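You operate a simulated robot arm through the tools that you are given. There is no shell and no other tool.

You are at the controls of a simulated two-armed robot. One attempt, no reset.

## Task
Fill pot G5: glue to its lower band, water to its upper band.
Fine: glue first, from the swing spout; swing the spout back, spill nothing, leave the pot on the plate and the other pots alone. Set down upright: what you pick out. Where these are worked on the way, their far stop is far enough and under half their travel is too little: swing spout.
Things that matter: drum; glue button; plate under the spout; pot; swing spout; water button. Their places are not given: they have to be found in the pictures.

It is judged by the outcome, as a careful person would: the job done as asked, and still so three seconds after it is handed in. It fails if anything else is knocked over, pushed out of place, dropped, spilled or broken.

## Robot
Two 7-joint arms with fingered hands on one trunk that stands fixed in place. Base frame: the origin is at the foot of the trunk, x ahead of it, y to its left, z up; the work surface is at about z = 900. Readings come in mm, rad, newtons and seconds.
The left shoulder is at [30, 136, 1255], the right one opposite. Payload 5 kg a hand.
The tool frame of a hand sits at the grasp point between the pads (the TCP): z along the fingers, y along the line on which they close. The tips reach 42 mm beyond it. The gripper opens to 208 mm. The gripper's body begins 119 mm behind the TCP. The gripper is a hand of 4 fingers: y runs from the thumb to the fingers, the wrist lies at [0, 0, -332] in the tool frame.
Orientation is that of the tool frame in the base frame, as a unit quaternion [w, x, y, z]. With the fingers straight down and closing along the base's y, the tool's x points along the base's -x, its y along +y and its z along -z.

## Interface
- The arms move only by the tool move_arm. It takes "left_motion", "right_motion" or both (then of equal length, played together; a hand with none holds still); each is a list of rows, each an object (a shift or turn left out is 0) with "dp": the shift along the tool's x, y, z in mm, a list of three; "dr": the turn, a rotation vector about the tool's x, y, z in rad, a list of three. In form: [{"dp": [dx, dy, dz], "dr": [ax, ay, az]}, ...]. A call has 1 to 20 rows; each row shifts and turns the commanded pose from where the row before left it, along the tool's axes as they then stand. A row lasts 0.2 s, in which the tool goes at most 50 mm and 0.15 rad; a call with a longer step from one row to the next is refused whole. Where a pose cannot be reached the arm comes as near as it can. A force on the tool above 40 N (or 10 N above the force at the start of the call, whichever is more), or a blocked arm, ends the call early, and 0.2 s more pass. In this call time passes only in rows, and 0.2 s behind the last. The reply holds the time, the measured pose of the TCP, the force on the tool along the base axes, the opening and the grip force, in the units named above and with some noise, with the torque about the TCP (base axes, N m) and any sound that the robot's microphone picked up.
- Cameras (640 x 400 px; columns grow to the right, rows downward): "scene" is now at [34.1, -35.7, 1975.1]; the picture's right is [-0.49, -0.87, 0.00], its down [-0.71, 0.39, -0.59] and it looks along [0.51, -0.29, -0.81] (base axes); focal length 310 px, centre (320, 200). "left" rides on the left gripper at [-101, 0, -145] in its tool frame; the picture's right is [0.00, -1.00, 0.00], its down [0.82, 0.00, -0.57] and it looks along [0.57, 0.00, 0.82] (tool axes); focal length 261 px, centre (320, 200). "right" rides on the right gripper at [101, 1, -145] in its tool frame; the picture's right is [0.00, 1.00, 0.00], its down [-0.82, 0.00, -0.57] and it looks along [-0.57, 0.00, 0.82] (tool axes); focal length 261 px, centre (320, 200).
- get_image(camera): a new picture of that camera. It takes no simulated time.
- raise_lower(by): slides the trunk up (or, below 0, down) by that many mm; the arms and the scene camera ride with it, the base frame stays. It gives what a move gives, with no picture.
- curl_fingers(finger1, finger2, finger3, thumb_bend, hand): sets how far each is bent, from 0 (flat) to 1 (curled in); at 0.3 the hand is open as for a grip, at 0.7 the pads meet at the TCP. One left out holds its place. A second passes; each finger stops where it meets its share of the squeeze, and holds until it gets a number again. It is the only way to open and close the hand. It gives what a move gives, with no picture; readings hold the bend of each and the force on the fingers (four entries, about 0 where the hand has none), thumb and palm.
- aim_head(pan, tilt): turns the head with the scene camera to pan (to the left, within 2.496 rad either way) and tilt (down, from -0.506 to 1.204), counted from straight ahead of the robot. It gives what a move gives.
- point_at(camera, pixels): for up to 12 pixels [column, row] of the newest picture of that camera ("zoom" is the newest enlarged one), the place [x, y, z] in the base frame of the surface seen there, good to about 3 mm. It takes no simulated time.
- inspect(camera, box): a new picture of the part [left, top, right, bottom] of that camera's present view, enlarged. It takes no simulated time.
- close_job(): hands the job in; it is judged then, once.

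Leave the grippers open and the arms clear of the work at the hand-in unless told otherwise.

The tools are called as name(argument=value, ...) on one line, values as JSON. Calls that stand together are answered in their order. move_arm: Moves the arms, as the interface text tells. Its arguments: {"type":"object","properties":{"left_motion":{"type":"array"},"right_motion":{"type":"array"}},"required":[]} The other tools are called the same way: raise_lower (by) slides the trunk up or down; curl_fingers (finger1, finger2, finger3, thumb_bend, hand) moves the fingers one by one; aim_head (pan, tilt) turns the head that bears the scene camera; get_image (camera) takes a picture; point_at (camera, pixels) gives the place of the surface under pixels of a picture; inspect (camera, box) takes an enlarged picture of a part of a camera's view; close_job () hands the job in.

At the start:

```text
time_s: 0.0
left_tcp_pos: [646.5, -81.9, 1495.5]
left_tcp_rot: [0.0, 0.0, 1.0, 0.0]
left_contact_force: [-0.4, -0.4, -0.1]
left_torque: [0.0, 0.01, 0.04]
left_opening: 207.5
left_finger_force: 0.0
left_shape: jaw
left_bend: [0.3, 0.3, 0.3, 0.3]
left_finger forces: [0.0, 0.1, 0.0, 0.1, 0.1, 0.0]
right_tcp_pos: [452.3, -652.5, 1460.1]
right_tcp_rot: [0.0, 0.001, 1.0, 0.001]
right_contact_force: [-0.4, 0.0, -0.8]
right_torque: [-0.05, 0.01, 0.03]
right_opening: 208.0
right_finger_force: 0.1
right_shape: jaw
right_bend: [0.3, 0.3, 0.3, 0.3]
right_finger forces: [0.0, 0.1, 0.0, 0.1, 0.0, 0.1]
trunk travel left (down, up): [-275.0, 215.0]
head pan, tilt: [-0.508, 0.944]
```

scene: 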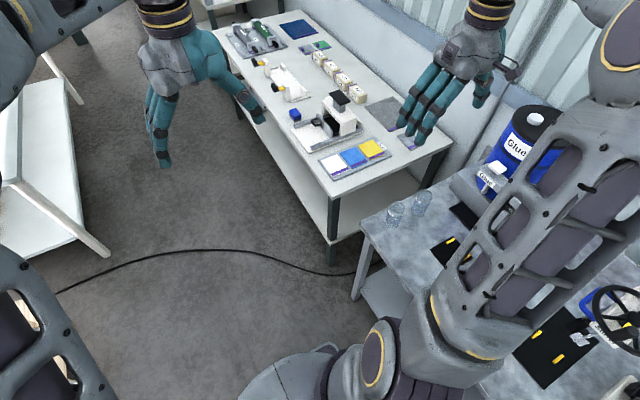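
right: 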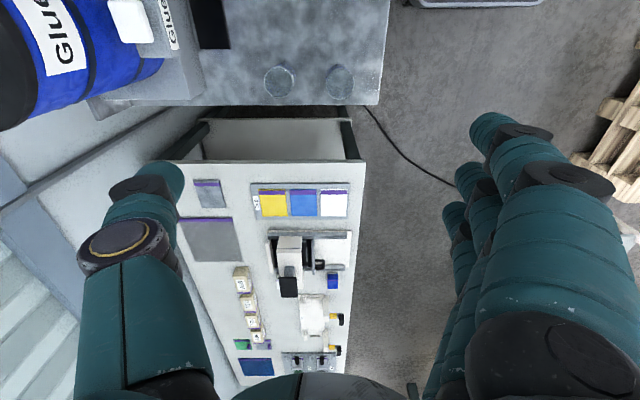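
left: 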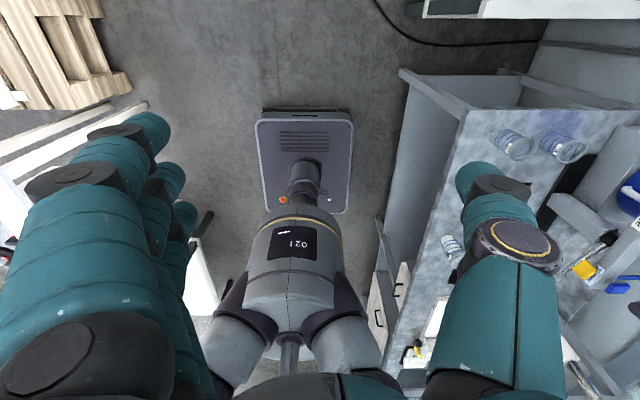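

The scene shows a blue drum labelled "Glue" on a grey bench to the right, at about (515,150), with glass pots at (400,210). The right arm blocks part of the view. I'll pan the head further right to find the drum, spout, plate and buttons.

aim_head(pan=-1.3, tilt=0.75)

```text
time_s: 1.1
left_tcp_pos: [646.6, -82.7, 1495.2]
left_tcp_rot: [-0.001, 0.0, 1.0, 0.0]
left_contact_force: [0.5, -0.4, 0.5]
left_torque: [0.0, 0.03, 0.03]
left_opening: 207.7
left_finger_force: 0.1
left_shape: jaw
left_bend: [0.3, 0.3, 0.3, 0.3]
left_finger forces: [0.1, 0.0, 0.0, 0.1, 0.0, 0.0]
right_tcp_pos: [453.2, -652.6, 1458.9]
right_tcp_rot: [0.0, 0.001, 1.0, 0.0]
right_contact_force: [-0.1, -0.5, -0.1]
right_torque: [0.02, 0.04, 0.0]
right_opening: 207.6
right_finger_force: 0.0
right_shape: jaw
right_bend: [0.3, 0.3, 0.3, 0.3]
right_finger forces: [0.0, 0.1, 0.0, 0.1, 0.0, 0.0]
trunk travel left (down, up): [-275.0, 215.0]
head pan, tilt: [-1.3, 0.75]
```

The head is now turned right. Next I'll take a scene picture.

get_image(camera="scene")

get_image(camera="right")

get_image(camera="left")

```text
taken
```

scene: 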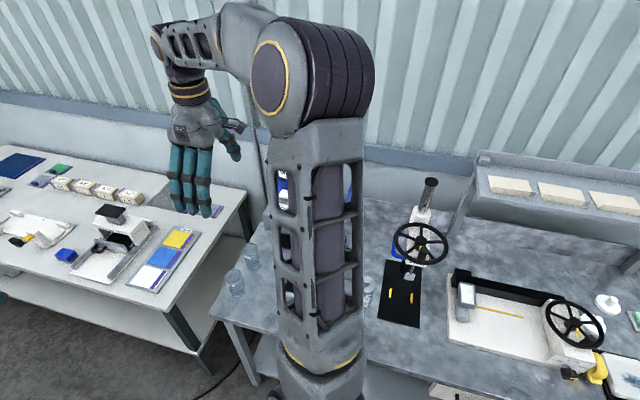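

```text
taken
```

right: 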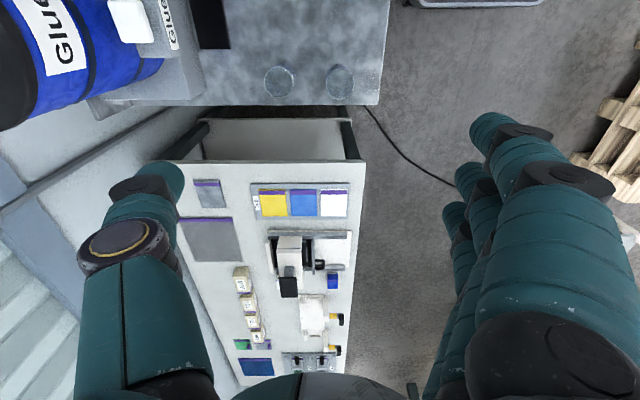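

```text
taken
```

left: 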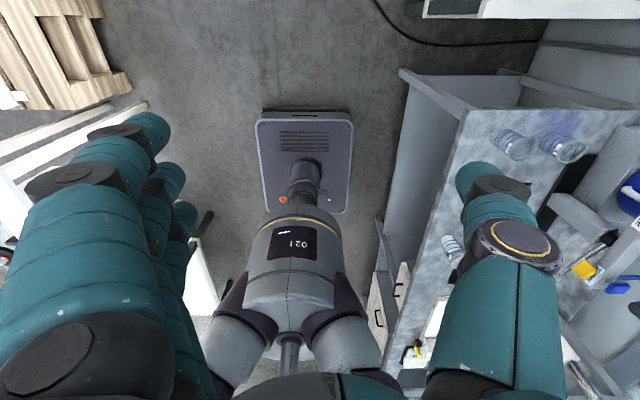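

The right arm's upper link hides the drum area. I'll measure where the visible objects are so I know how the bench lies.

point_at(camera="right", pixels=[[280, 80], [340, 80], [375, 100], [130, 20], [210, 20], [165, 15], [60, 40], [20, 60], [385, 10], [100, 105]])

point_at(camera="scene", pixels=[[235, 283], [250, 255], [283, 190], [287, 245], [347, 190], [400, 290], [420, 240], [430, 185], [465, 295], [570, 325], [510, 185], [215, 318]])

point_at(camera="left", pixels=[[513, 145], [560, 148], [450, 245], [585, 270], [600, 240], [635, 185], [632, 205], [575, 215], [635, 285], [470, 112]])

```text
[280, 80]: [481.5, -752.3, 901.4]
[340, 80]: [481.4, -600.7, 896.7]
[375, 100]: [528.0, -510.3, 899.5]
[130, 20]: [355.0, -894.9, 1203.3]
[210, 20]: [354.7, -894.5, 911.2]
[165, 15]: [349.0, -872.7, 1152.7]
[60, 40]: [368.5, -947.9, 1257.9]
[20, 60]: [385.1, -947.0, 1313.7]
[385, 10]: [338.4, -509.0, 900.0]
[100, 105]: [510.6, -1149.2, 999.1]
```

```text
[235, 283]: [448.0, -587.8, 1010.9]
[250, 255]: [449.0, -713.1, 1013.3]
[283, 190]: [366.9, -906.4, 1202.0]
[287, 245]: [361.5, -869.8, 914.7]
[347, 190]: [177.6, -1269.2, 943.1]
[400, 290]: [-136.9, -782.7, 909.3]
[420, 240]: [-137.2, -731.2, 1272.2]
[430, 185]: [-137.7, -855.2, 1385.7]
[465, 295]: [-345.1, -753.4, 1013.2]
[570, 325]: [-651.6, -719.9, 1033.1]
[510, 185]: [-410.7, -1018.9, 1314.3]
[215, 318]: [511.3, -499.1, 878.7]
```

```text
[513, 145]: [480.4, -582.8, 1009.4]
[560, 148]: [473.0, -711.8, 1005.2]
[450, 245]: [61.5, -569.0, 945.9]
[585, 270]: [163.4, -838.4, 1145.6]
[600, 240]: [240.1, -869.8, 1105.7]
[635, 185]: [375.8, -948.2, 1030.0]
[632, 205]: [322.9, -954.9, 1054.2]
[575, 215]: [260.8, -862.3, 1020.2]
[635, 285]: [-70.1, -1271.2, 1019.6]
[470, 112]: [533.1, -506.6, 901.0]
```

The bench with the drum is to the robot's right (y below about -505, top at z≈900). The pots stand near (450,-588) and (449,-713), and a third object is near (61,-569). Both hands are over empty space. I'll move the left hand to the left and the right hand forward and left, so the right arm stops blocking the head camera.

move_arm(left_motion=[{"dp": [0, 35, 0]}, {"dp": [0, 35, 0]}, {"dp": [0, 35, 0]}, {"dp": [0, 35, 0]}, {"dp": [0, 35, 0]}, {"dp": [0, 35, 0]}, {"dp": [0, 35, 0]}, {"dp": [0, 35, 0]}, {"dp": [0, 35, 0]}, {"dp": [0, 35, 0]}], right_motion=[{"dp": [-10, 40, 5]}, {"dp": [-10, 40, 5]}, {"dp": [-10, 40, 5]}, {"dp": [-10, 40, 5]}, {"dp": [-10, 40, 5]}, {"dp": [-10, 40, 5]}, {"dp": [-10, 40, 5]}, {"dp": [-10, 40, 5]}, {"dp": [-10, 40, 5]}, {"dp": [-10, 40, 5]}])

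```text
time_s: 3.3
left_tcp_pos: [646.6, 268.4, 1494.3]
left_tcp_rot: [0.0, 0.002, 1.0, -0.001]
left_contact_force: [-0.3, 0.9, -0.4]
left_torque: [-0.18, 0.06, 0.02]
left_opening: 207.8
left_finger_force: 0.1
left_shape: jaw
left_bend: [0.3, 0.3, 0.3, 0.3]
left_finger forces: [0.0, 0.1, 0.1, 0.1, 0.0, 0.0]
right_tcp_pos: [555.8, -249.6, 1410.3]
right_tcp_rot: [-0.001, 0.002, 1.0, -0.001]
right_contact_force: [0.3, 1.7, 0.4]
right_torque: [-0.23, 0.06, 0.02]
right_opening: 207.9
right_finger_force: 0.1
right_shape: jaw
right_bend: [0.3, 0.3, 0.3, 0.3]
right_finger forces: [0.1, 0.0, 0.0, 0.0, 0.0, 0.0]
trunk travel left (down, up): [-275.0, 215.0]
head pan, tilt: [-1.3, 0.75]
```

Both hands moved freely. I'll take a new scene picture to see the drum area.

get_image(camera="scene")

```text
taken
```

scene: 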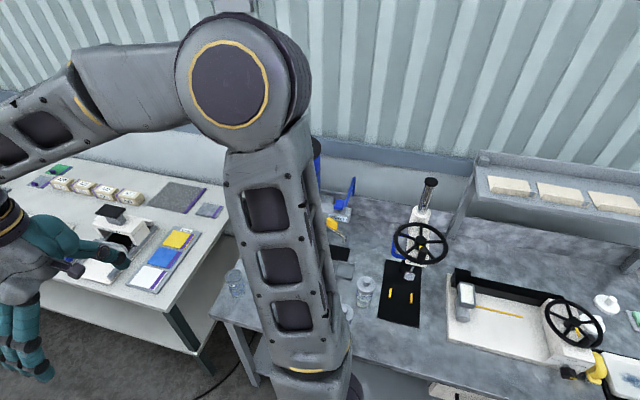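

The elbow still covers part of the station, but some of it shows at (340,215) and (365,290). I'll enlarge that part and also the left end of the bench.

inspect(camera="scene", box=[300, 140, 420, 320])

get_image(camera="right")

```text
2.22 times, centred on (360, 230) of scene
```

zoom: 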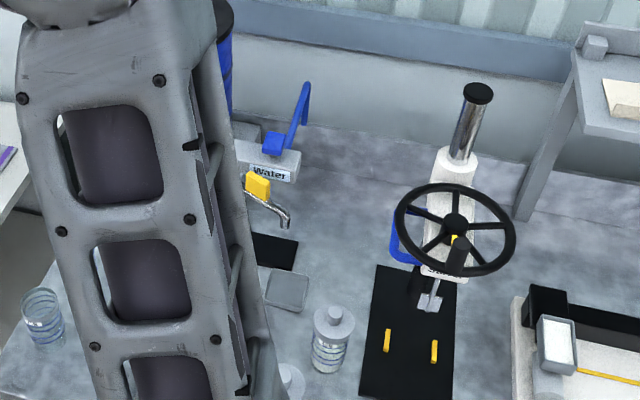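

```text
taken
```

right: 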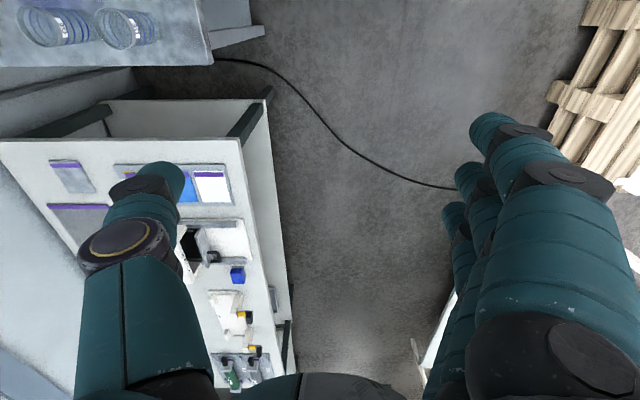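

I can see a "Water" label, a blue lever, a spout with a yellow handle, a black plate and lidded pots. To get an open view, I'll turn the right hand a quarter turn about its finger axis so its wrist camera looks toward the bench (-y). After that I'll move it in front of the station, high up.

move_arm(right_motion=[{"dr": [0, 0, 0.1428]}, {"dr": [0, 0, 0.1428]}, {"dr": [0, 0, 0.1428]}, {"dr": [0, 0, 0.1428]}, {"dr": [0, 0, 0.1428]}, {"dr": [0, 0, 0.1428]}, {"dr": [0, 0, 0.1428]}, {"dr": [0, 0, 0.1428]}, {"dr": [0, 0, 0.1428]}, {"dr": [0, 0, 0.1428]}, {"dr": [0, 0, 0.1428]}])

```text
time_s: 5.7
left_tcp_pos: [646.4, 266.4, 1495.4]
left_tcp_rot: [0.0, 0.0, 1.0, 0.0]
left_contact_force: [0.1, -0.2, 0.1]
left_torque: [0.05, 0.01, 0.01]
left_opening: 207.8
left_finger_force: 0.0
left_shape: jaw
left_bend: [0.3, 0.3, 0.3, 0.3]
left_finger forces: [0.0, 0.0, 0.0, 0.1, 0.0, 0.1]
right_tcp_pos: [554.0, -251.3, 1410.1]
right_tcp_rot: [0.001, 0.708, 0.706, 0.0]
right_contact_force: [-0.9, -0.3, 0.5]
right_torque: [-0.01, 0.04, 0.02]
right_opening: 208.1
right_finger_force: 0.0
right_shape: jaw
right_bend: [0.3, 0.3, 0.3, 0.3]
right_finger forces: [0.1, 0.0, 0.0, 0.0, 0.0, 0.0]
trunk travel left (down, up): [-275.0, 215.0]
head pan, tilt: [-1.3, 0.75]
```

The hand has turned: tool x now points along base +y and tool y along base +x. I'll move it by about base (-300, -200).

move_arm(right_motion=[{"dp": [-20, -30, 0]}, {"dp": [-20, -30, 0]}, {"dp": [-20, -30, 0]}, {"dp": [-20, -30, 0]}, {"dp": [-20, -30, 0]}, {"dp": [-20, -30, 0]}, {"dp": [-20, -30, 0]}, {"dp": [-20, -30, 0]}, {"dp": [-20, -30, 0]}, {"dp": [-20, -30, 0]}])

get_image(camera="right")

get_image(camera="scene")

```text
time_s: 7.9
left_tcp_pos: [643.4, 267.3, 1496.8]
left_tcp_rot: [0.001, 0.0, 1.0, 0.0]
left_contact_force: [-0.6, 0.0, 1.1]
left_torque: [0.0, -0.12, 0.03]
left_opening: 207.8
left_finger_force: 0.1
left_shape: jaw
left_bend: [0.3, 0.3, 0.3, 0.3]
left_finger forces: [0.0, 0.1, 0.0, 0.0, 0.0, 0.0]
right_tcp_pos: [250.4, -453.3, 1408.7]
right_tcp_rot: [0.001, 0.707, 0.707, 0.001]
right_contact_force: [-1.8, -0.1, 1.0]
right_torque: [0.01, -0.13, -0.01]
right_opening: 207.7
right_finger_force: 0.0
right_shape: jaw
right_bend: [0.3, 0.3, 0.3, 0.3]
right_finger forces: [0.1, 0.2, 0.0, 0.1, 0.0, 0.1]
trunk travel left (down, up): [-275.0, 215.0]
head pan, tilt: [-1.3, 0.75]
```

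```text
taken
```

right: 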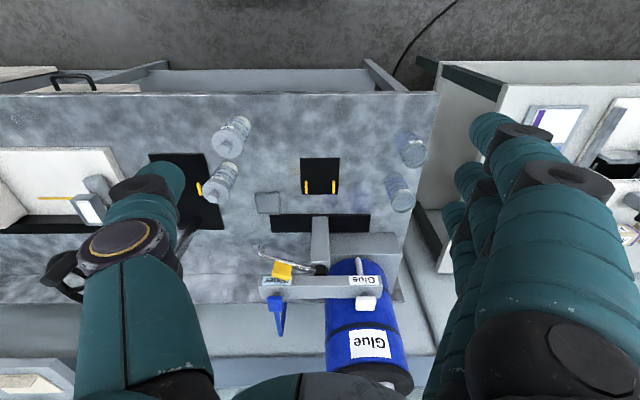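

```text
taken
```

scene: 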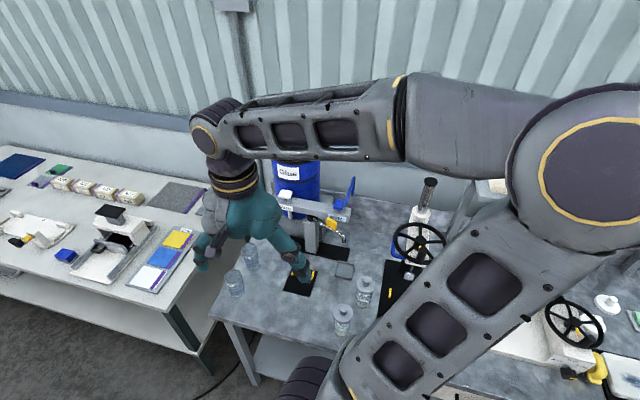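

Now I have a clear view: four pots ((408,148), (398,195), (232,128), (218,180)), a black plate with two yellow marks at (320,175), a spout with a yellow block at (282,270), and "Glue" and "Water" labels. I'll enlarge these.

inspect(camera="right", box=[240, 140, 420, 340])

inspect(camera="scene", box=[210, 140, 390, 350])

inspect(camera="right", box=[180, 95, 270, 225])

inspect(camera="right", box=[360, 110, 450, 230])

```text
2.00 times, centred on (330, 240) of right
```

zoom: 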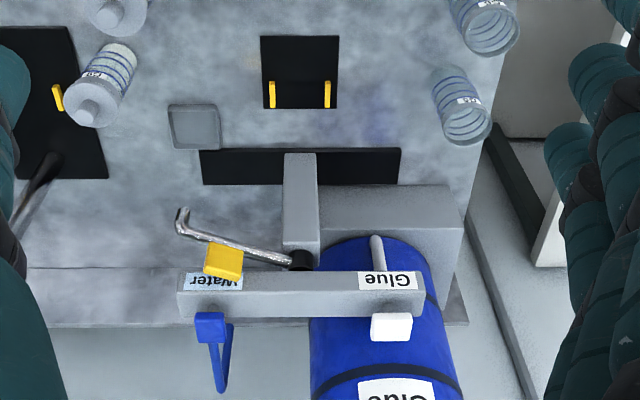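

```text
1.90 times, centred on (300, 245) of scene
```

zoom: 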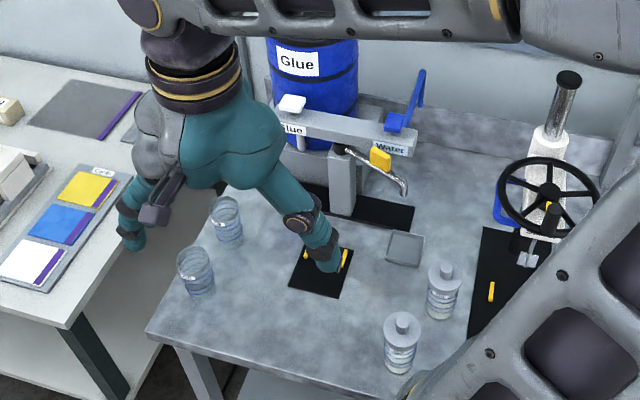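

```text
3.08 times, centred on (225, 160) of right
```

zoom: 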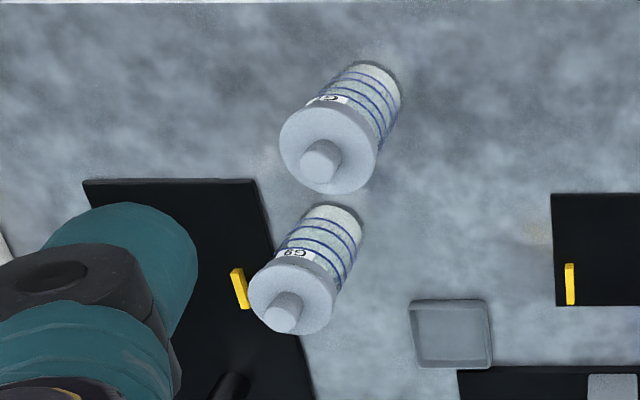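

```text
3.33 times, centred on (405, 170) of right
```

zoom: 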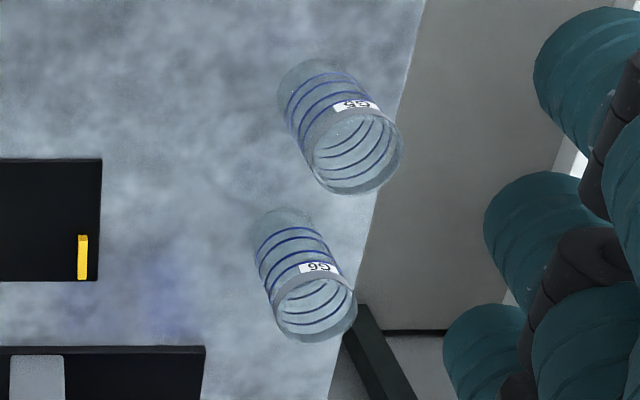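

The open pots look like "G5" (nearer) and "G6". The lidded pots are others. I'll enlarge the labels further and look at the dispenser's details.

inspect(camera="right", box=[390, 125, 430, 170])

inspect(camera="right", box=[380, 165, 420, 220])

inspect(camera="right", box=[250, 240, 390, 340])

inspect(camera="scene", box=[275, 150, 365, 250])

```text
8.89 times, centred on (410, 148) of right
```

zoom: 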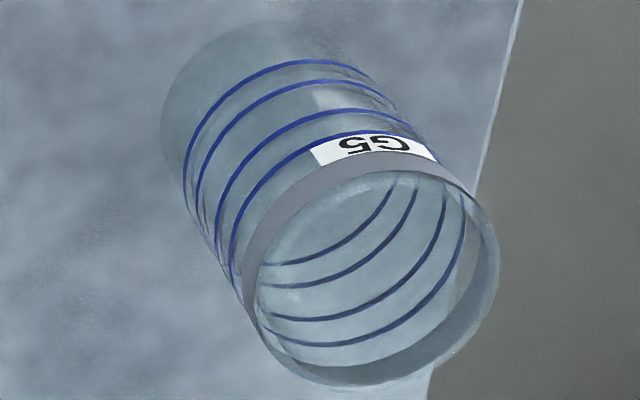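

```text
7.27 times, centred on (400, 192) of right
```

zoom: 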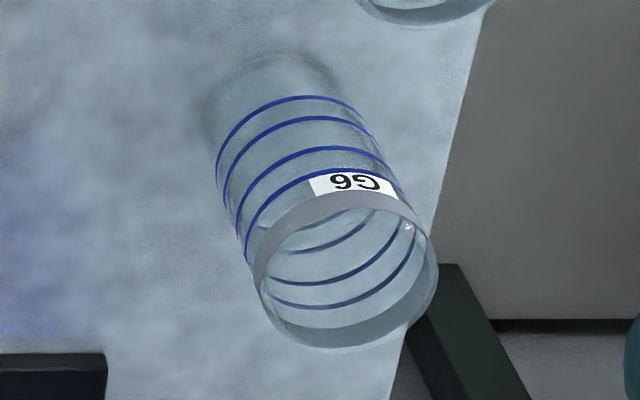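

```text
4.00 times, centred on (320, 290) of right
```

zoom: 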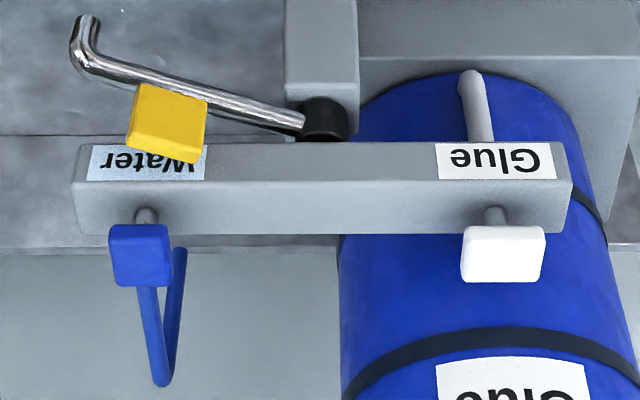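

```text
4.00 times, centred on (320, 200) of scene
```

zoom: 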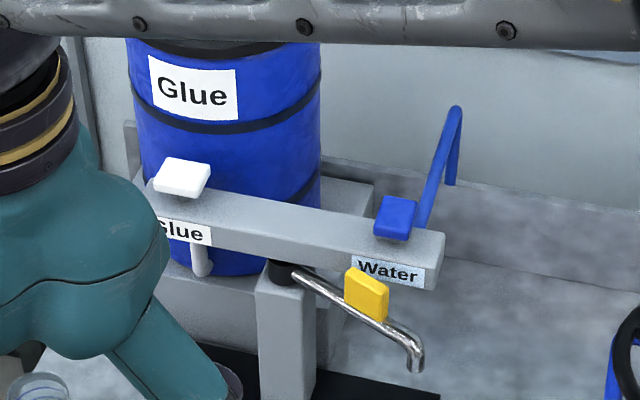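

Each pot has four blue rings (two pairs that make a lower and an upper band), and G5 is the nearer open pot. Now I'll measure the plate, pot, spout, handle and buttons.

get_image(camera="right")

point_at(camera="right", pixels=[[302, 159], [338, 159], [338, 193], [303, 193], [306, 187], [334, 187], [320, 170], [262, 250], [282, 270], [320, 269], [366, 303], [277, 302]])

inspect(camera="right", box=[240, 230, 400, 340])

```text
taken
```

right: 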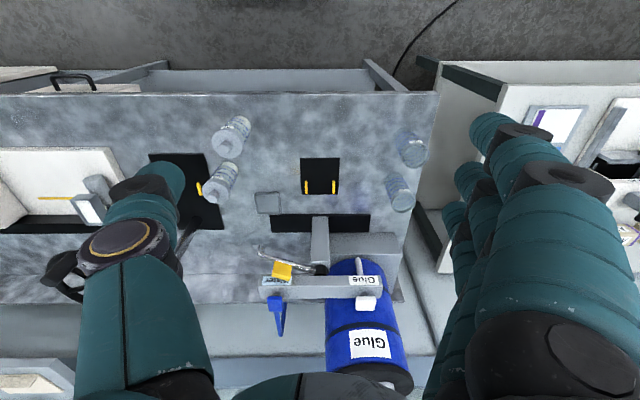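

```text
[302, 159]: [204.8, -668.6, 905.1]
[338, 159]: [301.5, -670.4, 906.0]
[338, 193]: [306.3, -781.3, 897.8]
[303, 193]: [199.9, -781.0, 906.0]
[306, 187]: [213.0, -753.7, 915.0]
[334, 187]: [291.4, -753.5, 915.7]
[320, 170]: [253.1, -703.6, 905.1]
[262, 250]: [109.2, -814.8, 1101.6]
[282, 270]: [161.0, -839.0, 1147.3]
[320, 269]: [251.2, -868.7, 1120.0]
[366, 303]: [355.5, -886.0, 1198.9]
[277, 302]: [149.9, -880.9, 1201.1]
```

```text
3.64 times, centred on (320, 285) of right
```

zoom: 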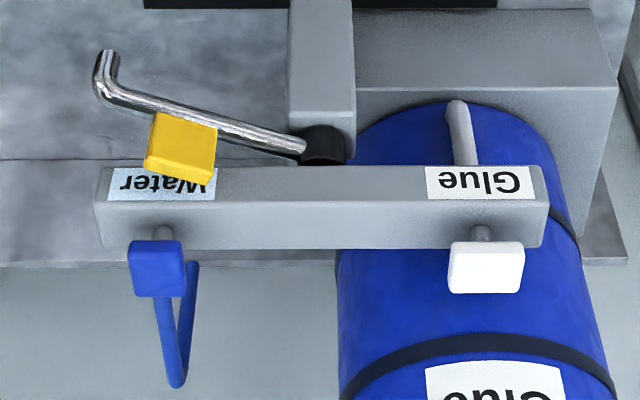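

Plate: x≈203–303, y≈-668 to -780, top z≈905. Spout pivot is near (252,-869), its tip near (109,-815), the glue button at (355,-886,1199) and the water button at (150,-881,1201). Next I'll tilt the right hand so its camera looks at the dispenser more from the front, to find every outlet.

move_arm(right_motion=[{"dp": [0, 10, 20], "dr": [0, -0.1, 0]}, {"dp": [0, 10, 20], "dr": [0, -0.1, 0]}, {"dp": [0, 10, 20], "dr": [0, -0.1, 0]}, {"dp": [0, 10, 20], "dr": [0, -0.1, 0]}, {"dp": [0, 10, 20], "dr": [0, -0.1, 0]}])

get_image(camera="right")

```text
time_s: 9.1
left_tcp_pos: [647.2, 264.0, 1494.3]
left_tcp_rot: [-0.002, 0.0, 1.0, -0.001]
left_contact_force: [1.3, -0.2, 0.4]
left_torque: [0.02, 0.12, -0.04]
left_opening: 208.0
left_finger_force: 0.1
left_shape: jaw
left_bend: [0.3, 0.3, 0.3, 0.3]
left_finger forces: [0.0, 0.1, 0.0, 0.1, 0.0, 0.0]
right_tcp_pos: [305.8, -473.3, 1313.4]
right_tcp_rot: [0.175, 0.685, 0.685, -0.176]
right_contact_force: [0.5, 0.4, -0.1]
right_torque: [0.0, 0.06, -0.05]
right_opening: 207.6
right_finger_force: 0.1
right_shape: jaw
right_bend: [0.3, 0.3, 0.3, 0.3]
right_finger forces: [0.1, 0.1, 0.0, 0.1, 0.1, 0.0]
trunk travel left (down, up): [-275.0, 215.0]
head pan, tilt: [-1.3, 0.75]
```

```text
taken
```

right: 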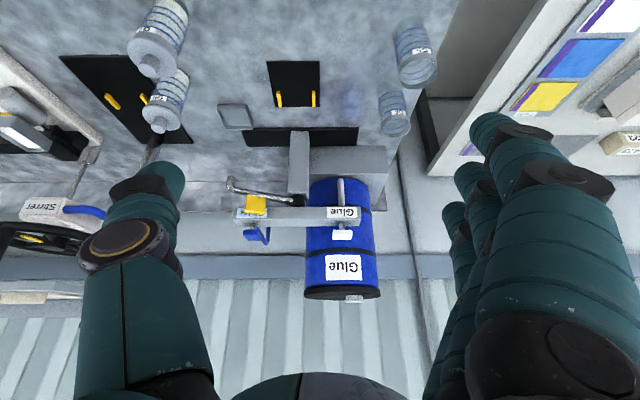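

Here the picture is upside down (up in the world is down in the picture). I'll enlarge the dispenser.

inspect(camera="right", box=[210, 120, 400, 260])

point_at(camera="zoom", pixels=[[60, 205], [250, 240], [320, 235], [270, 60], [440, 220], [155, 290], [440, 350], [100, 305], [430, 320], [130, 390], [350, 50], [300, 200]])

```text
2.86 times, centred on (305, 190) of right
```

zoom: 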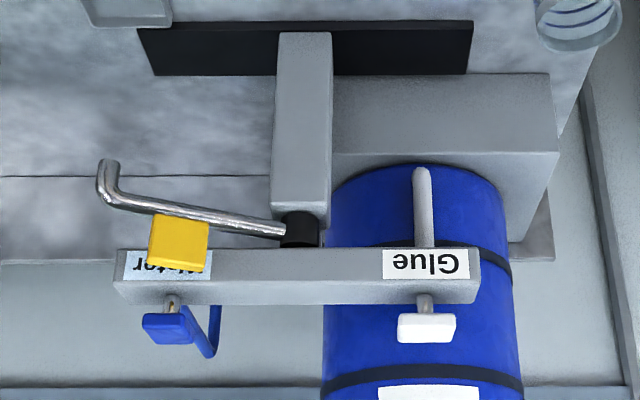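

```text
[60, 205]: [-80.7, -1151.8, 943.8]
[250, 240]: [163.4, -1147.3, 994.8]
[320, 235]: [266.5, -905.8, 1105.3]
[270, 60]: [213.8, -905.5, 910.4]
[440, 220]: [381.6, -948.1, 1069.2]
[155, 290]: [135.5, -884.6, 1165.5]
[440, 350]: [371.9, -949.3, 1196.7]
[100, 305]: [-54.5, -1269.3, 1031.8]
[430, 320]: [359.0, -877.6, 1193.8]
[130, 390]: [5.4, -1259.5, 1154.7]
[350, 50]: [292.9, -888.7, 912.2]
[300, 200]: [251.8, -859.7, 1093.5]
```

I see a thin grey pipe under the "Glue" end at zoom (425,200). I'll check whether it is an open outlet or a feed line, and measure the spout along its length.

point_at(camera="zoom", pixels=[[420, 172], [422, 190], [425, 215], [428, 240], [104, 165], [104, 190], [140, 200], [200, 215], [280, 232], [180, 240], [200, 265], [155, 265]])

inspect(camera="right", box=[310, 160, 370, 220])

inspect(camera="right", box=[220, 165, 300, 235])

```text
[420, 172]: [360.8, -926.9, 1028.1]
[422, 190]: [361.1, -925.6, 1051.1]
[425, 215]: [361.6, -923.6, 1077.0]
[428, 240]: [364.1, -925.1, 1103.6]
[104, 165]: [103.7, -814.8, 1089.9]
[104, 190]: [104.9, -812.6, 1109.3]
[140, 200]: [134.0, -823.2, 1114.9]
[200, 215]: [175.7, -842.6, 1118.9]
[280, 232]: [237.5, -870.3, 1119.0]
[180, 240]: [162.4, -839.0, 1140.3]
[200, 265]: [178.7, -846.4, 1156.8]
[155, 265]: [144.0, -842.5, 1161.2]
```

```text
6.67 times, centred on (340, 190) of right
```

zoom: 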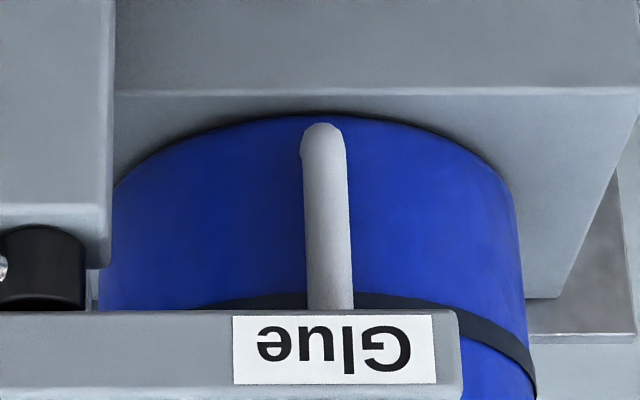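

```text
5.71 times, centred on (260, 200) of right
```

zoom: 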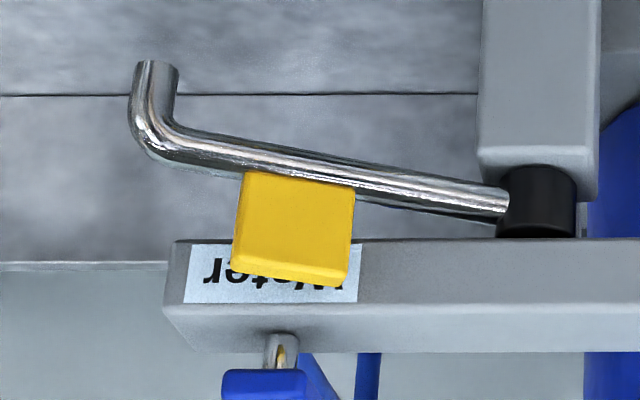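

The grey pipe only feeds glue from the drum into the block, so the swing spout is the outlet. Its pivot is near (252,-873), its tip outlet near (104,-814,1083), and the yellow handle near (161,-840,1130–1163). Now I'll measure pot G5 closely in this view.

inspect(camera="right", box=[385, 10, 445, 90])

```text
5.00 times, centred on (415, 50) of right
```

zoom: 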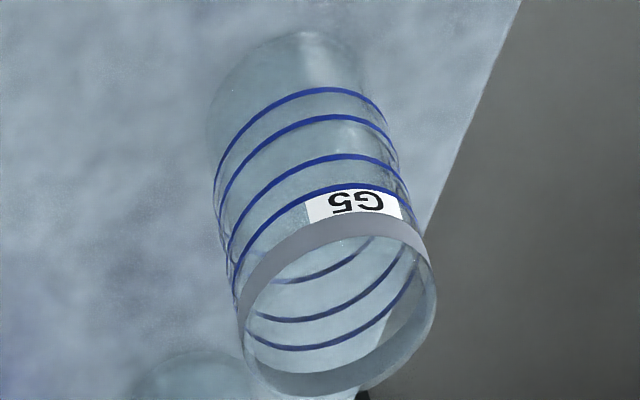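

G5 is readable. I'll measure its rings, collar and rim.

point_at(camera="zoom", pixels=[[310, 91], [310, 118], [310, 160], [312, 197], [350, 205], [320, 228], [243, 310], [428, 265], [250, 365], [432, 300], [330, 390], [300, 33]])

aim_head(pan=-1.0, tilt=0.9)

get_image(camera="scene")

```text
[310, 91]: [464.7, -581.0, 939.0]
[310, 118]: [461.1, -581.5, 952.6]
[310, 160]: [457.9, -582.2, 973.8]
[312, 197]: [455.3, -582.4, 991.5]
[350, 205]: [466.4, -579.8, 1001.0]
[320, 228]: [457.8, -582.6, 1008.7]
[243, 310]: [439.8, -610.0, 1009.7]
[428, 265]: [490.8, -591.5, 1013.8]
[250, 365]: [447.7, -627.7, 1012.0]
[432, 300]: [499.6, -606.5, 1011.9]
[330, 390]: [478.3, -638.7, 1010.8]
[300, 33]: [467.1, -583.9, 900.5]
```

```text
time_s: 9.9
left_tcp_pos: [645.9, 266.3, 1496.2]
left_tcp_rot: [0.0, 0.0, 1.0, 0.0]
left_contact_force: [-0.8, -0.3, 1.0]
left_torque: [-0.01, -0.02, -0.01]
left_opening: 207.7
left_finger_force: 0.1
left_shape: jaw
left_bend: [0.3, 0.3, 0.3, 0.3]
left_finger forces: [0.0, 0.0, 0.0, 0.1, 0.1, 0.0]
right_tcp_pos: [302.7, -472.3, 1313.6]
right_tcp_rot: [0.177, 0.685, 0.685, -0.175]
right_contact_force: [-1.2, -0.3, 0.1]
right_torque: [0.02, -0.03, 0.02]
right_opening: 208.0
right_finger_force: 0.2
right_shape: jaw
right_bend: [0.3, 0.3, 0.3, 0.3]
right_finger forces: [0.1, 0.0, 0.1, 0.0, 0.0, 0.0]
trunk travel left (down, up): [-275.0, 215.0]
head pan, tilt: [-1.0, 0.901]
```

```text
taken
```

scene: 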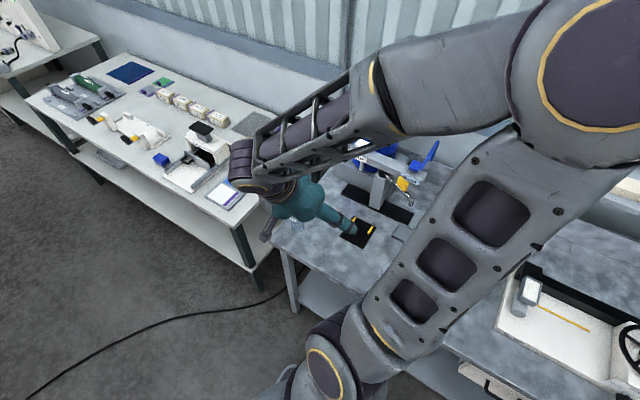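

G5's centre is about (469,-610) with a radius of about 30 mm and rim z≈1012. Its rings are at about 39, 53, 74 and 91 mm above its base. I'll straighten the right hand and bring it above G5, high enough to clear everything.

move_arm(right_motion=[{"dr": [0, 0.1, 0]}, {"dr": [0, 0.1, 0]}, {"dr": [0, 0.1, 0]}, {"dr": [0, 0.1, 0]}, {"dr": [0, 0.1, 0]}, {"dp": [-17, 21, 16]}, {"dp": [-17, 21, 16]}, {"dp": [-17, 21, 16]}, {"dp": [-17, 21, 16]}, {"dp": [-17, 21, 16]}, {"dp": [-17, 21, 16]}, {"dp": [-17, 21, 16]}, {"dp": [-17, 21, 16]}])

get_image(camera="right")

```text
time_s: 12.7
left_tcp_pos: [646.6, 264.3, 1494.9]
left_tcp_rot: [-0.001, -0.001, 1.0, 0.0]
left_contact_force: [0.5, -1.4, -0.8]
left_torque: [0.12, 0.1, 0.03]
left_opening: 207.8
left_finger_force: 0.1
left_shape: jaw
left_bend: [0.3, 0.3, 0.3, 0.3]
left_finger forces: [0.1, 0.0, 0.0, 0.0, 0.0, 0.0]
right_tcp_pos: [474.2, -609.6, 1183.2]
right_tcp_rot: [0.0, 0.708, 0.706, 0.0]
right_contact_force: [0.0, -0.8, -0.1]
right_torque: [0.03, 0.09, -0.04]
right_opening: 208.0
right_finger_force: 0.2
right_shape: jaw
right_bend: [0.3, 0.3, 0.3, 0.3]
right_finger forces: [0.1, 0.0, 0.0, 0.0, 0.1, 0.1]
trunk travel left (down, up): [-275.0, 215.0]
head pan, tilt: [-1.0, 0.901]
```

```text
taken
```

right: 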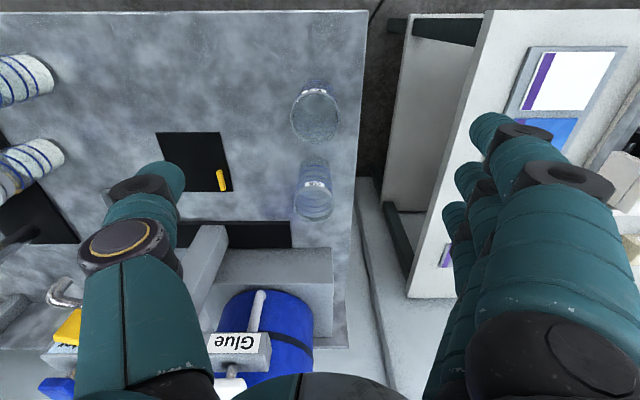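

I see G5 at (316,110), G6 at (313,190) and the front table at the right. I'll measure the rims and the front table's edge for clearance.

inspect(camera="right", box=[270, 70, 370, 230])

point_at(camera="right", pixels=[[485, 60], [445, 180], [412, 290], [350, 60], [222, 182], [162, 135], [225, 190]])

```text
2.50 times, centred on (320, 150) of right
```

zoom: 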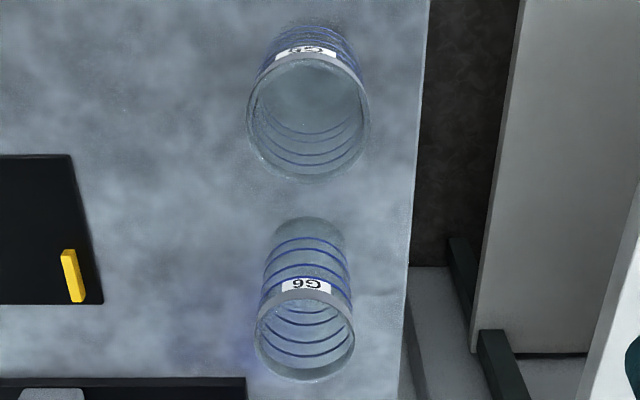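

```text
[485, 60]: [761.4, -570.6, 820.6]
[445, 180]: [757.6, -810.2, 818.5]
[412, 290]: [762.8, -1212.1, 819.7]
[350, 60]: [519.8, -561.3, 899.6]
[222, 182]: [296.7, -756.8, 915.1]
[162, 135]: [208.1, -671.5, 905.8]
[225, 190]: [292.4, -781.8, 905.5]
```

The front table begins at x≈760, so it is well clear. Next I'll measure the rim points of both pots in this zoom.

point_at(camera="zoom", pixels=[[250, 105], [368, 100], [308, 57], [308, 178], [258, 335], [352, 325], [305, 292], [305, 380], [70, 255], [76, 298], [100, 304], [68, 276]])

```text
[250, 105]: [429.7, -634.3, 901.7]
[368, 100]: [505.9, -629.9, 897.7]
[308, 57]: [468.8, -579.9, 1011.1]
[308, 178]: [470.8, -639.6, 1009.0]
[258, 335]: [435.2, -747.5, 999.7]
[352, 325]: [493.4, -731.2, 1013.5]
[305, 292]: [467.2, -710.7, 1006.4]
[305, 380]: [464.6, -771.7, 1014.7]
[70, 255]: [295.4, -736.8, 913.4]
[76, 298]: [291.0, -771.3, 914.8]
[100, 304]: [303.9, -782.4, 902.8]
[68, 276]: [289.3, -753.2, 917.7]
```

G5's centre is (470,-610) and G6's is (465,-741). I'll pre-close the right fingers to about 0.45 so the hand fits around the pot with some clearance, and look again.

curl_fingers(hand="right", finger1=0.45, finger2=0.45, finger3=0.45, thumb_bend=0.45)

get_image(camera="right")

aim_head(pan=-0.8, tilt=0.9)

get_image(camera="scene")

```text
time_s: 13.7
left_tcp_pos: [645.6, 266.5, 1496.2]
left_tcp_rot: [0.0, 0.0, 1.0, 0.0]
left_contact_force: [0.2, 0.2, 0.1]
left_torque: [0.02, 0.08, -0.01]
left_opening: 208.0
left_finger_force: 0.0
left_shape: jaw
left_bend: [0.3, 0.3, 0.3, 0.3]
left_finger forces: [0.0, 0.0, 0.0, 0.1, 0.0, 0.0]
right_tcp_pos: [472.4, -609.0, 1184.1]
right_tcp_rot: [0.0, 0.707, 0.707, 0.0]
right_contact_force: [-0.1, -0.2, -0.3]
right_torque: [-0.01, 0.0, -0.03]
right_opening: 147.4
right_finger_force: 0.0
right_shape: fingers
right_bend: [0.45, 0.45, 0.45, 0.45]
right_finger forces: [0.1, 0.0, 0.1, 0.0, 0.1, 0.0]
trunk travel left (down, up): [-275.0, 215.0]
head pan, tilt: [-1.0, 0.901]
```

```text
taken
```

right: 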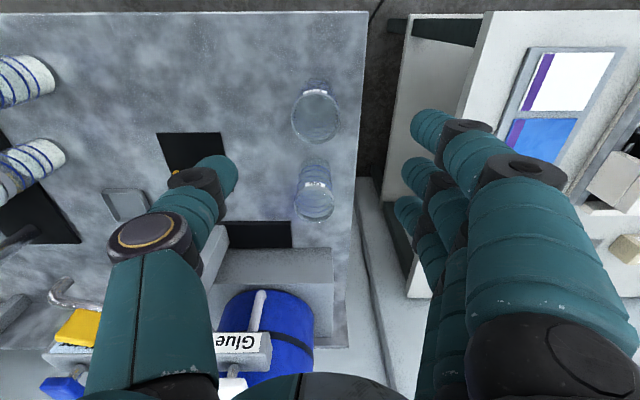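

```text
time_s: 14.5
left_tcp_pos: [645.7, 266.2, 1494.3]
left_tcp_rot: [0.0, 0.0, 1.0, 0.0]
left_contact_force: [0.1, 0.2, 0.4]
left_torque: [0.03, -0.01, 0.0]
left_opening: 208.0
left_finger_force: 0.0
left_shape: jaw
left_bend: [0.3, 0.3, 0.3, 0.3]
left_finger forces: [0.0, 0.0, 0.1, 0.1, 0.0, 0.0]
right_tcp_pos: [472.4, -608.4, 1185.3]
right_tcp_rot: [0.0, 0.707, 0.707, 0.002]
right_contact_force: [1.5, 0.2, 0.3]
right_torque: [0.01, 0.01, -0.04]
right_opening: 147.5
right_finger_force: 0.1
right_shape: fingers
right_bend: [0.45, 0.45, 0.45, 0.45]
right_finger forces: [0.0, 0.0, 0.0, 0.0, 0.1, 0.0]
trunk travel left (down, up): [-275.0, 215.0]
head pan, tilt: [-0.799, 0.901]
```

```text
taken
```

scene: 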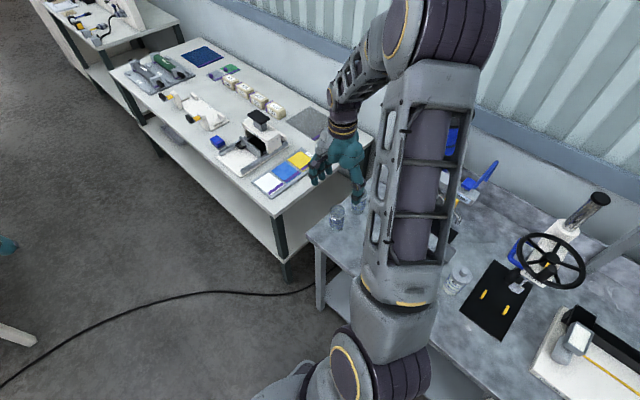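

The hand is open to 147 mm and straight above G5. The outer fingers stand about ±38 mm off centre, so I'll grip with the thumb and middle finger only. First I'll lower the hand straight down to z≈980 around the pot.

move_arm(right_motion=[{"dp": [-0.3, -0.4, 30]}, {"dp": [-0.3, -0.4, 30]}, {"dp": [-0.3, -0.4, 30]}, {"dp": [-0.3, -0.4, 30]}, {"dp": [-0.2, -0.4, 30]}, {"dp": [-0.2, -0.4, 28]}, {"dp": [0, 0, 26]}])

get_image(camera="right")

```text
time_s: 16.1
left_tcp_pos: [645.7, 264.7, 1494.6]
left_tcp_rot: [0.0, 0.0, 1.0, 0.0]
left_contact_force: [-0.2, -0.5, -0.4]
left_torque: [0.06, 0.06, -0.03]
left_opening: 207.8
left_finger_force: 0.2
left_shape: jaw
left_bend: [0.3, 0.3, 0.3, 0.3]
left_finger forces: [0.0, 0.1, 0.1, 0.0, 0.0, 0.0]
right_tcp_pos: [470.6, -612.4, 980.3]
right_tcp_rot: [0.001, 0.708, 0.706, 0.0]
right_contact_force: [0.2, -0.5, 0.1]
right_torque: [0.07, 0.07, 0.03]
right_opening: 147.4
right_finger_force: 0.1
right_shape: fingers
right_bend: [0.45, 0.45, 0.45, 0.45]
right_finger forces: [0.0, 0.1, 0.0, 0.1, 0.0, 0.0]
trunk travel left (down, up): [-275.0, 215.0]
head pan, tilt: [-0.799, 0.901]
```

```text
taken
```

right: 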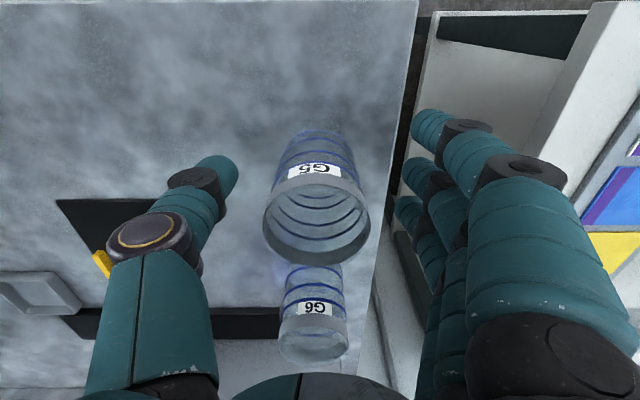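

G5 sits centred between the thumb and fingers. I'll close the thumb and finger 2 partway first.

curl_fingers(hand="right", finger2=0.57, thumb_bend=0.57)

get_image(camera="right")

```text
time_s: 17.1
left_tcp_pos: [645.8, 265.9, 1496.0]
left_tcp_rot: [0.0, 0.0, 1.0, -0.001]
left_contact_force: [0.8, 0.2, -0.2]
left_torque: [-0.02, 0.03, 0.0]
left_opening: 208.0
left_finger_force: 0.1
left_shape: jaw
left_bend: [0.3, 0.3, 0.3, 0.3]
left_finger forces: [0.1, 0.1, 0.1, 0.0, 0.0, 0.1]
right_tcp_pos: [469.5, -611.5, 981.2]
right_tcp_rot: [0.0, 0.707, 0.708, 0.0]
right_contact_force: [-0.6, -1.0, -0.5]
right_torque: [-0.02, 0.04, 0.01]
right_opening: 119.0
right_finger_force: 0.0
right_shape: fingers
right_bend: [0.45, 0.56, 0.45, 0.56]
right_finger forces: [0.0, 0.0, 0.1, 0.0, 0.1, 0.0]
trunk travel left (down, up): [-275.0, 215.0]
head pan, tilt: [-0.799, 0.901]
```

```text
taken
```

right: 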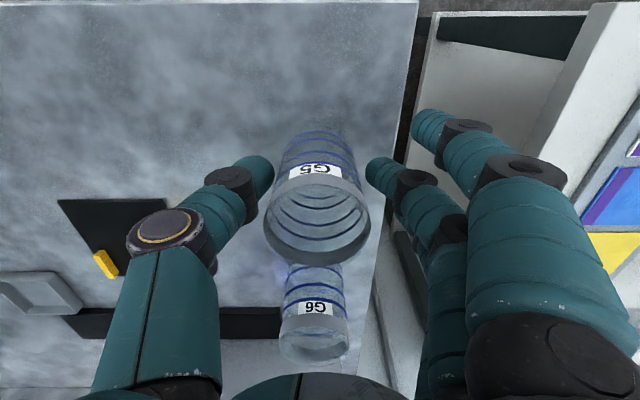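

Finger 2 and the thumb are both close to the glass, centred on either side. I'll close them until they meet the pot.

curl_fingers(hand="right", finger2=0.7, thumb_bend=0.7)

get_image(camera="right")

```text
time_s: 18.1
left_tcp_pos: [645.7, 265.7, 1496.2]
left_tcp_rot: [0.0, 0.0, 1.0, 0.0]
left_contact_force: [-1.1, 0.6, -1.0]
left_torque: [-0.01, 0.0, 0.03]
left_opening: 207.9
left_finger_force: 0.0
left_shape: jaw
left_bend: [0.3, 0.3, 0.3, 0.3]
left_finger forces: [0.0, 0.0, 0.1, 0.0, 0.0, 0.0]
right_tcp_pos: [469.3, -611.1, 981.0]
right_tcp_rot: [0.002, 0.708, 0.707, 0.0]
right_contact_force: [-0.3, -0.1, 5.2]
right_torque: [0.02, -0.13, 0.01]
right_opening: 97.8
right_finger_force: 12.1
right_shape: fingers
right_bend: [0.45, 0.54, 0.45, 0.67]
right_finger forces: [0.0, 11.0, 0.0, 0.0, 13.3, 0.0]
trunk travel left (down, up): [-275.0, 215.0]
head pan, tilt: [-0.799, 0.901]
```

```text
taken
```

right: 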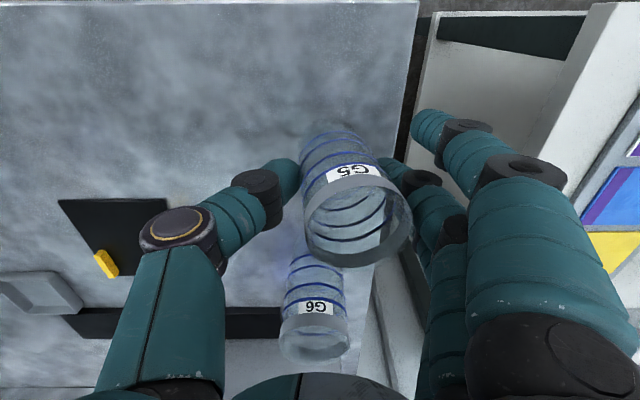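

The grip reads 12 N, but the thumb pushed further than the finger did and the pot moved toward +x. I'll enlarge to see whether it still stands upright.

inspect(camera="right", box=[260, 100, 440, 290])

inspect(camera="scene", box=[290, 130, 400, 260])

```text
2.11 times, centred on (350, 195) of right
```

zoom: 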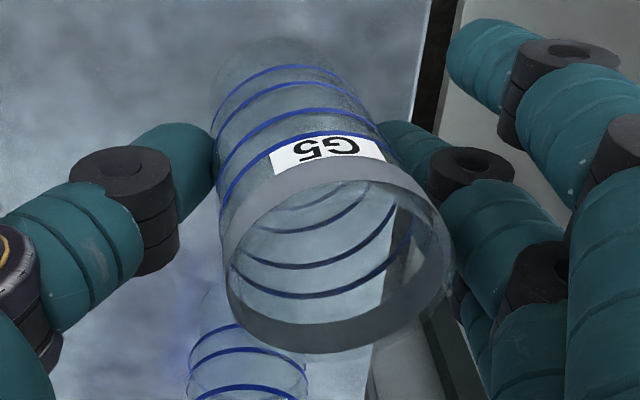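

```text
3.08 times, centred on (345, 195) of scene
```

zoom: 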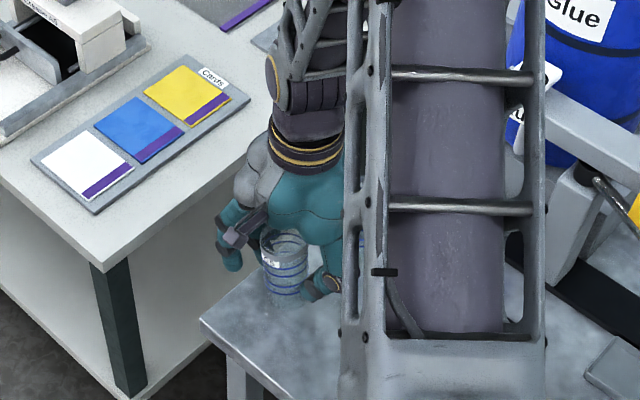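

I'll measure the pot's rings and rim again to check for tilt.

inspect(camera="right", box=[260, 100, 440, 290])

point_at(camera="zoom", pixels=[[290, 67], [295, 84], [310, 110], [325, 133], [325, 155], [340, 175], [228, 250], [440, 215], [330, 348], [240, 320], [445, 290], [215, 130]])

```text
2.11 times, centred on (350, 195) of right
```

zoom: 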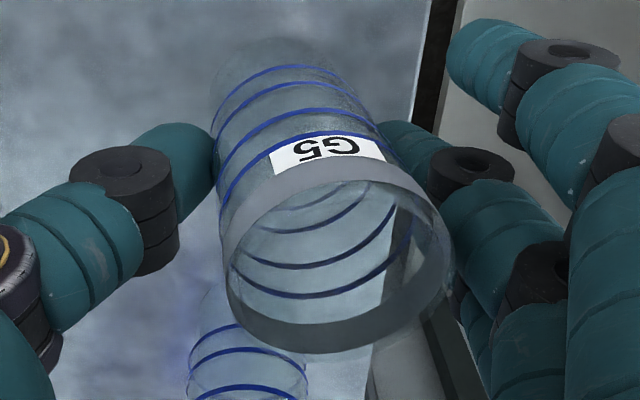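

```text
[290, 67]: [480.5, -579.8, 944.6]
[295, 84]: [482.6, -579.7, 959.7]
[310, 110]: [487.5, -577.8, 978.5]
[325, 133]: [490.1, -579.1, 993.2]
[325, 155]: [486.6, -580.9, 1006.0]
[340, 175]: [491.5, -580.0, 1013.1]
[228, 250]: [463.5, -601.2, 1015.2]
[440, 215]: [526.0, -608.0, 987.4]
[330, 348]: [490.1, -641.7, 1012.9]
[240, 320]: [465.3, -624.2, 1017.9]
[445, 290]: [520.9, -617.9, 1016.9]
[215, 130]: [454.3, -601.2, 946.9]
```

The pot leans about 7° toward +x (its left side is at x=454 at z=947 and x=463 at z=1015), and it was pushed about 20 mm. I won't lift it like that. I'll ease the thumb and finger back gently so it settles upright, then grip again more evenly.

curl_fingers(hand="right", finger2=0.53, thumb_bend=0.62)

inspect(camera="right", box=[260, 100, 440, 290])

```text
time_s: 19.1
left_tcp_pos: [644.2, 265.9, 1495.5]
left_tcp_rot: [0.0, 0.0, 1.0, 0.0]
left_contact_force: [-0.2, 0.8, 0.4]
left_torque: [-0.02, -0.02, -0.03]
left_opening: 207.8
left_finger_force: 0.1
left_shape: jaw
left_bend: [0.3, 0.3, 0.3, 0.3]
left_finger forces: [0.0, 0.0, 0.0, 0.0, 0.0, 0.0]
right_tcp_pos: [469.1, -612.2, 980.7]
right_tcp_rot: [0.0, 0.707, 0.707, -0.001]
right_contact_force: [-0.4, 1.1, 0.3]
right_torque: [-0.01, 0.02, -0.01]
right_opening: 103.3
right_finger_force: 0.0
right_shape: fingers
right_bend: [0.45, 0.53, 0.45, 0.62]
right_finger forces: [0.0, 0.0, 0.0, 0.0, 0.0, 0.0]
trunk travel left (down, up): [-275.0, 215.0]
head pan, tilt: [-0.799, 0.901]
```

```text
2.11 times, centred on (350, 195) of right
```

zoom: 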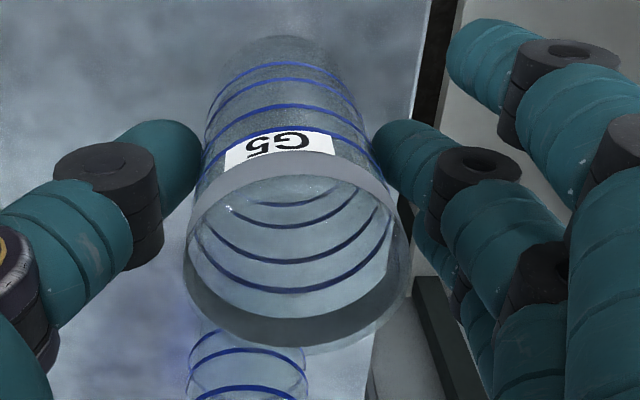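

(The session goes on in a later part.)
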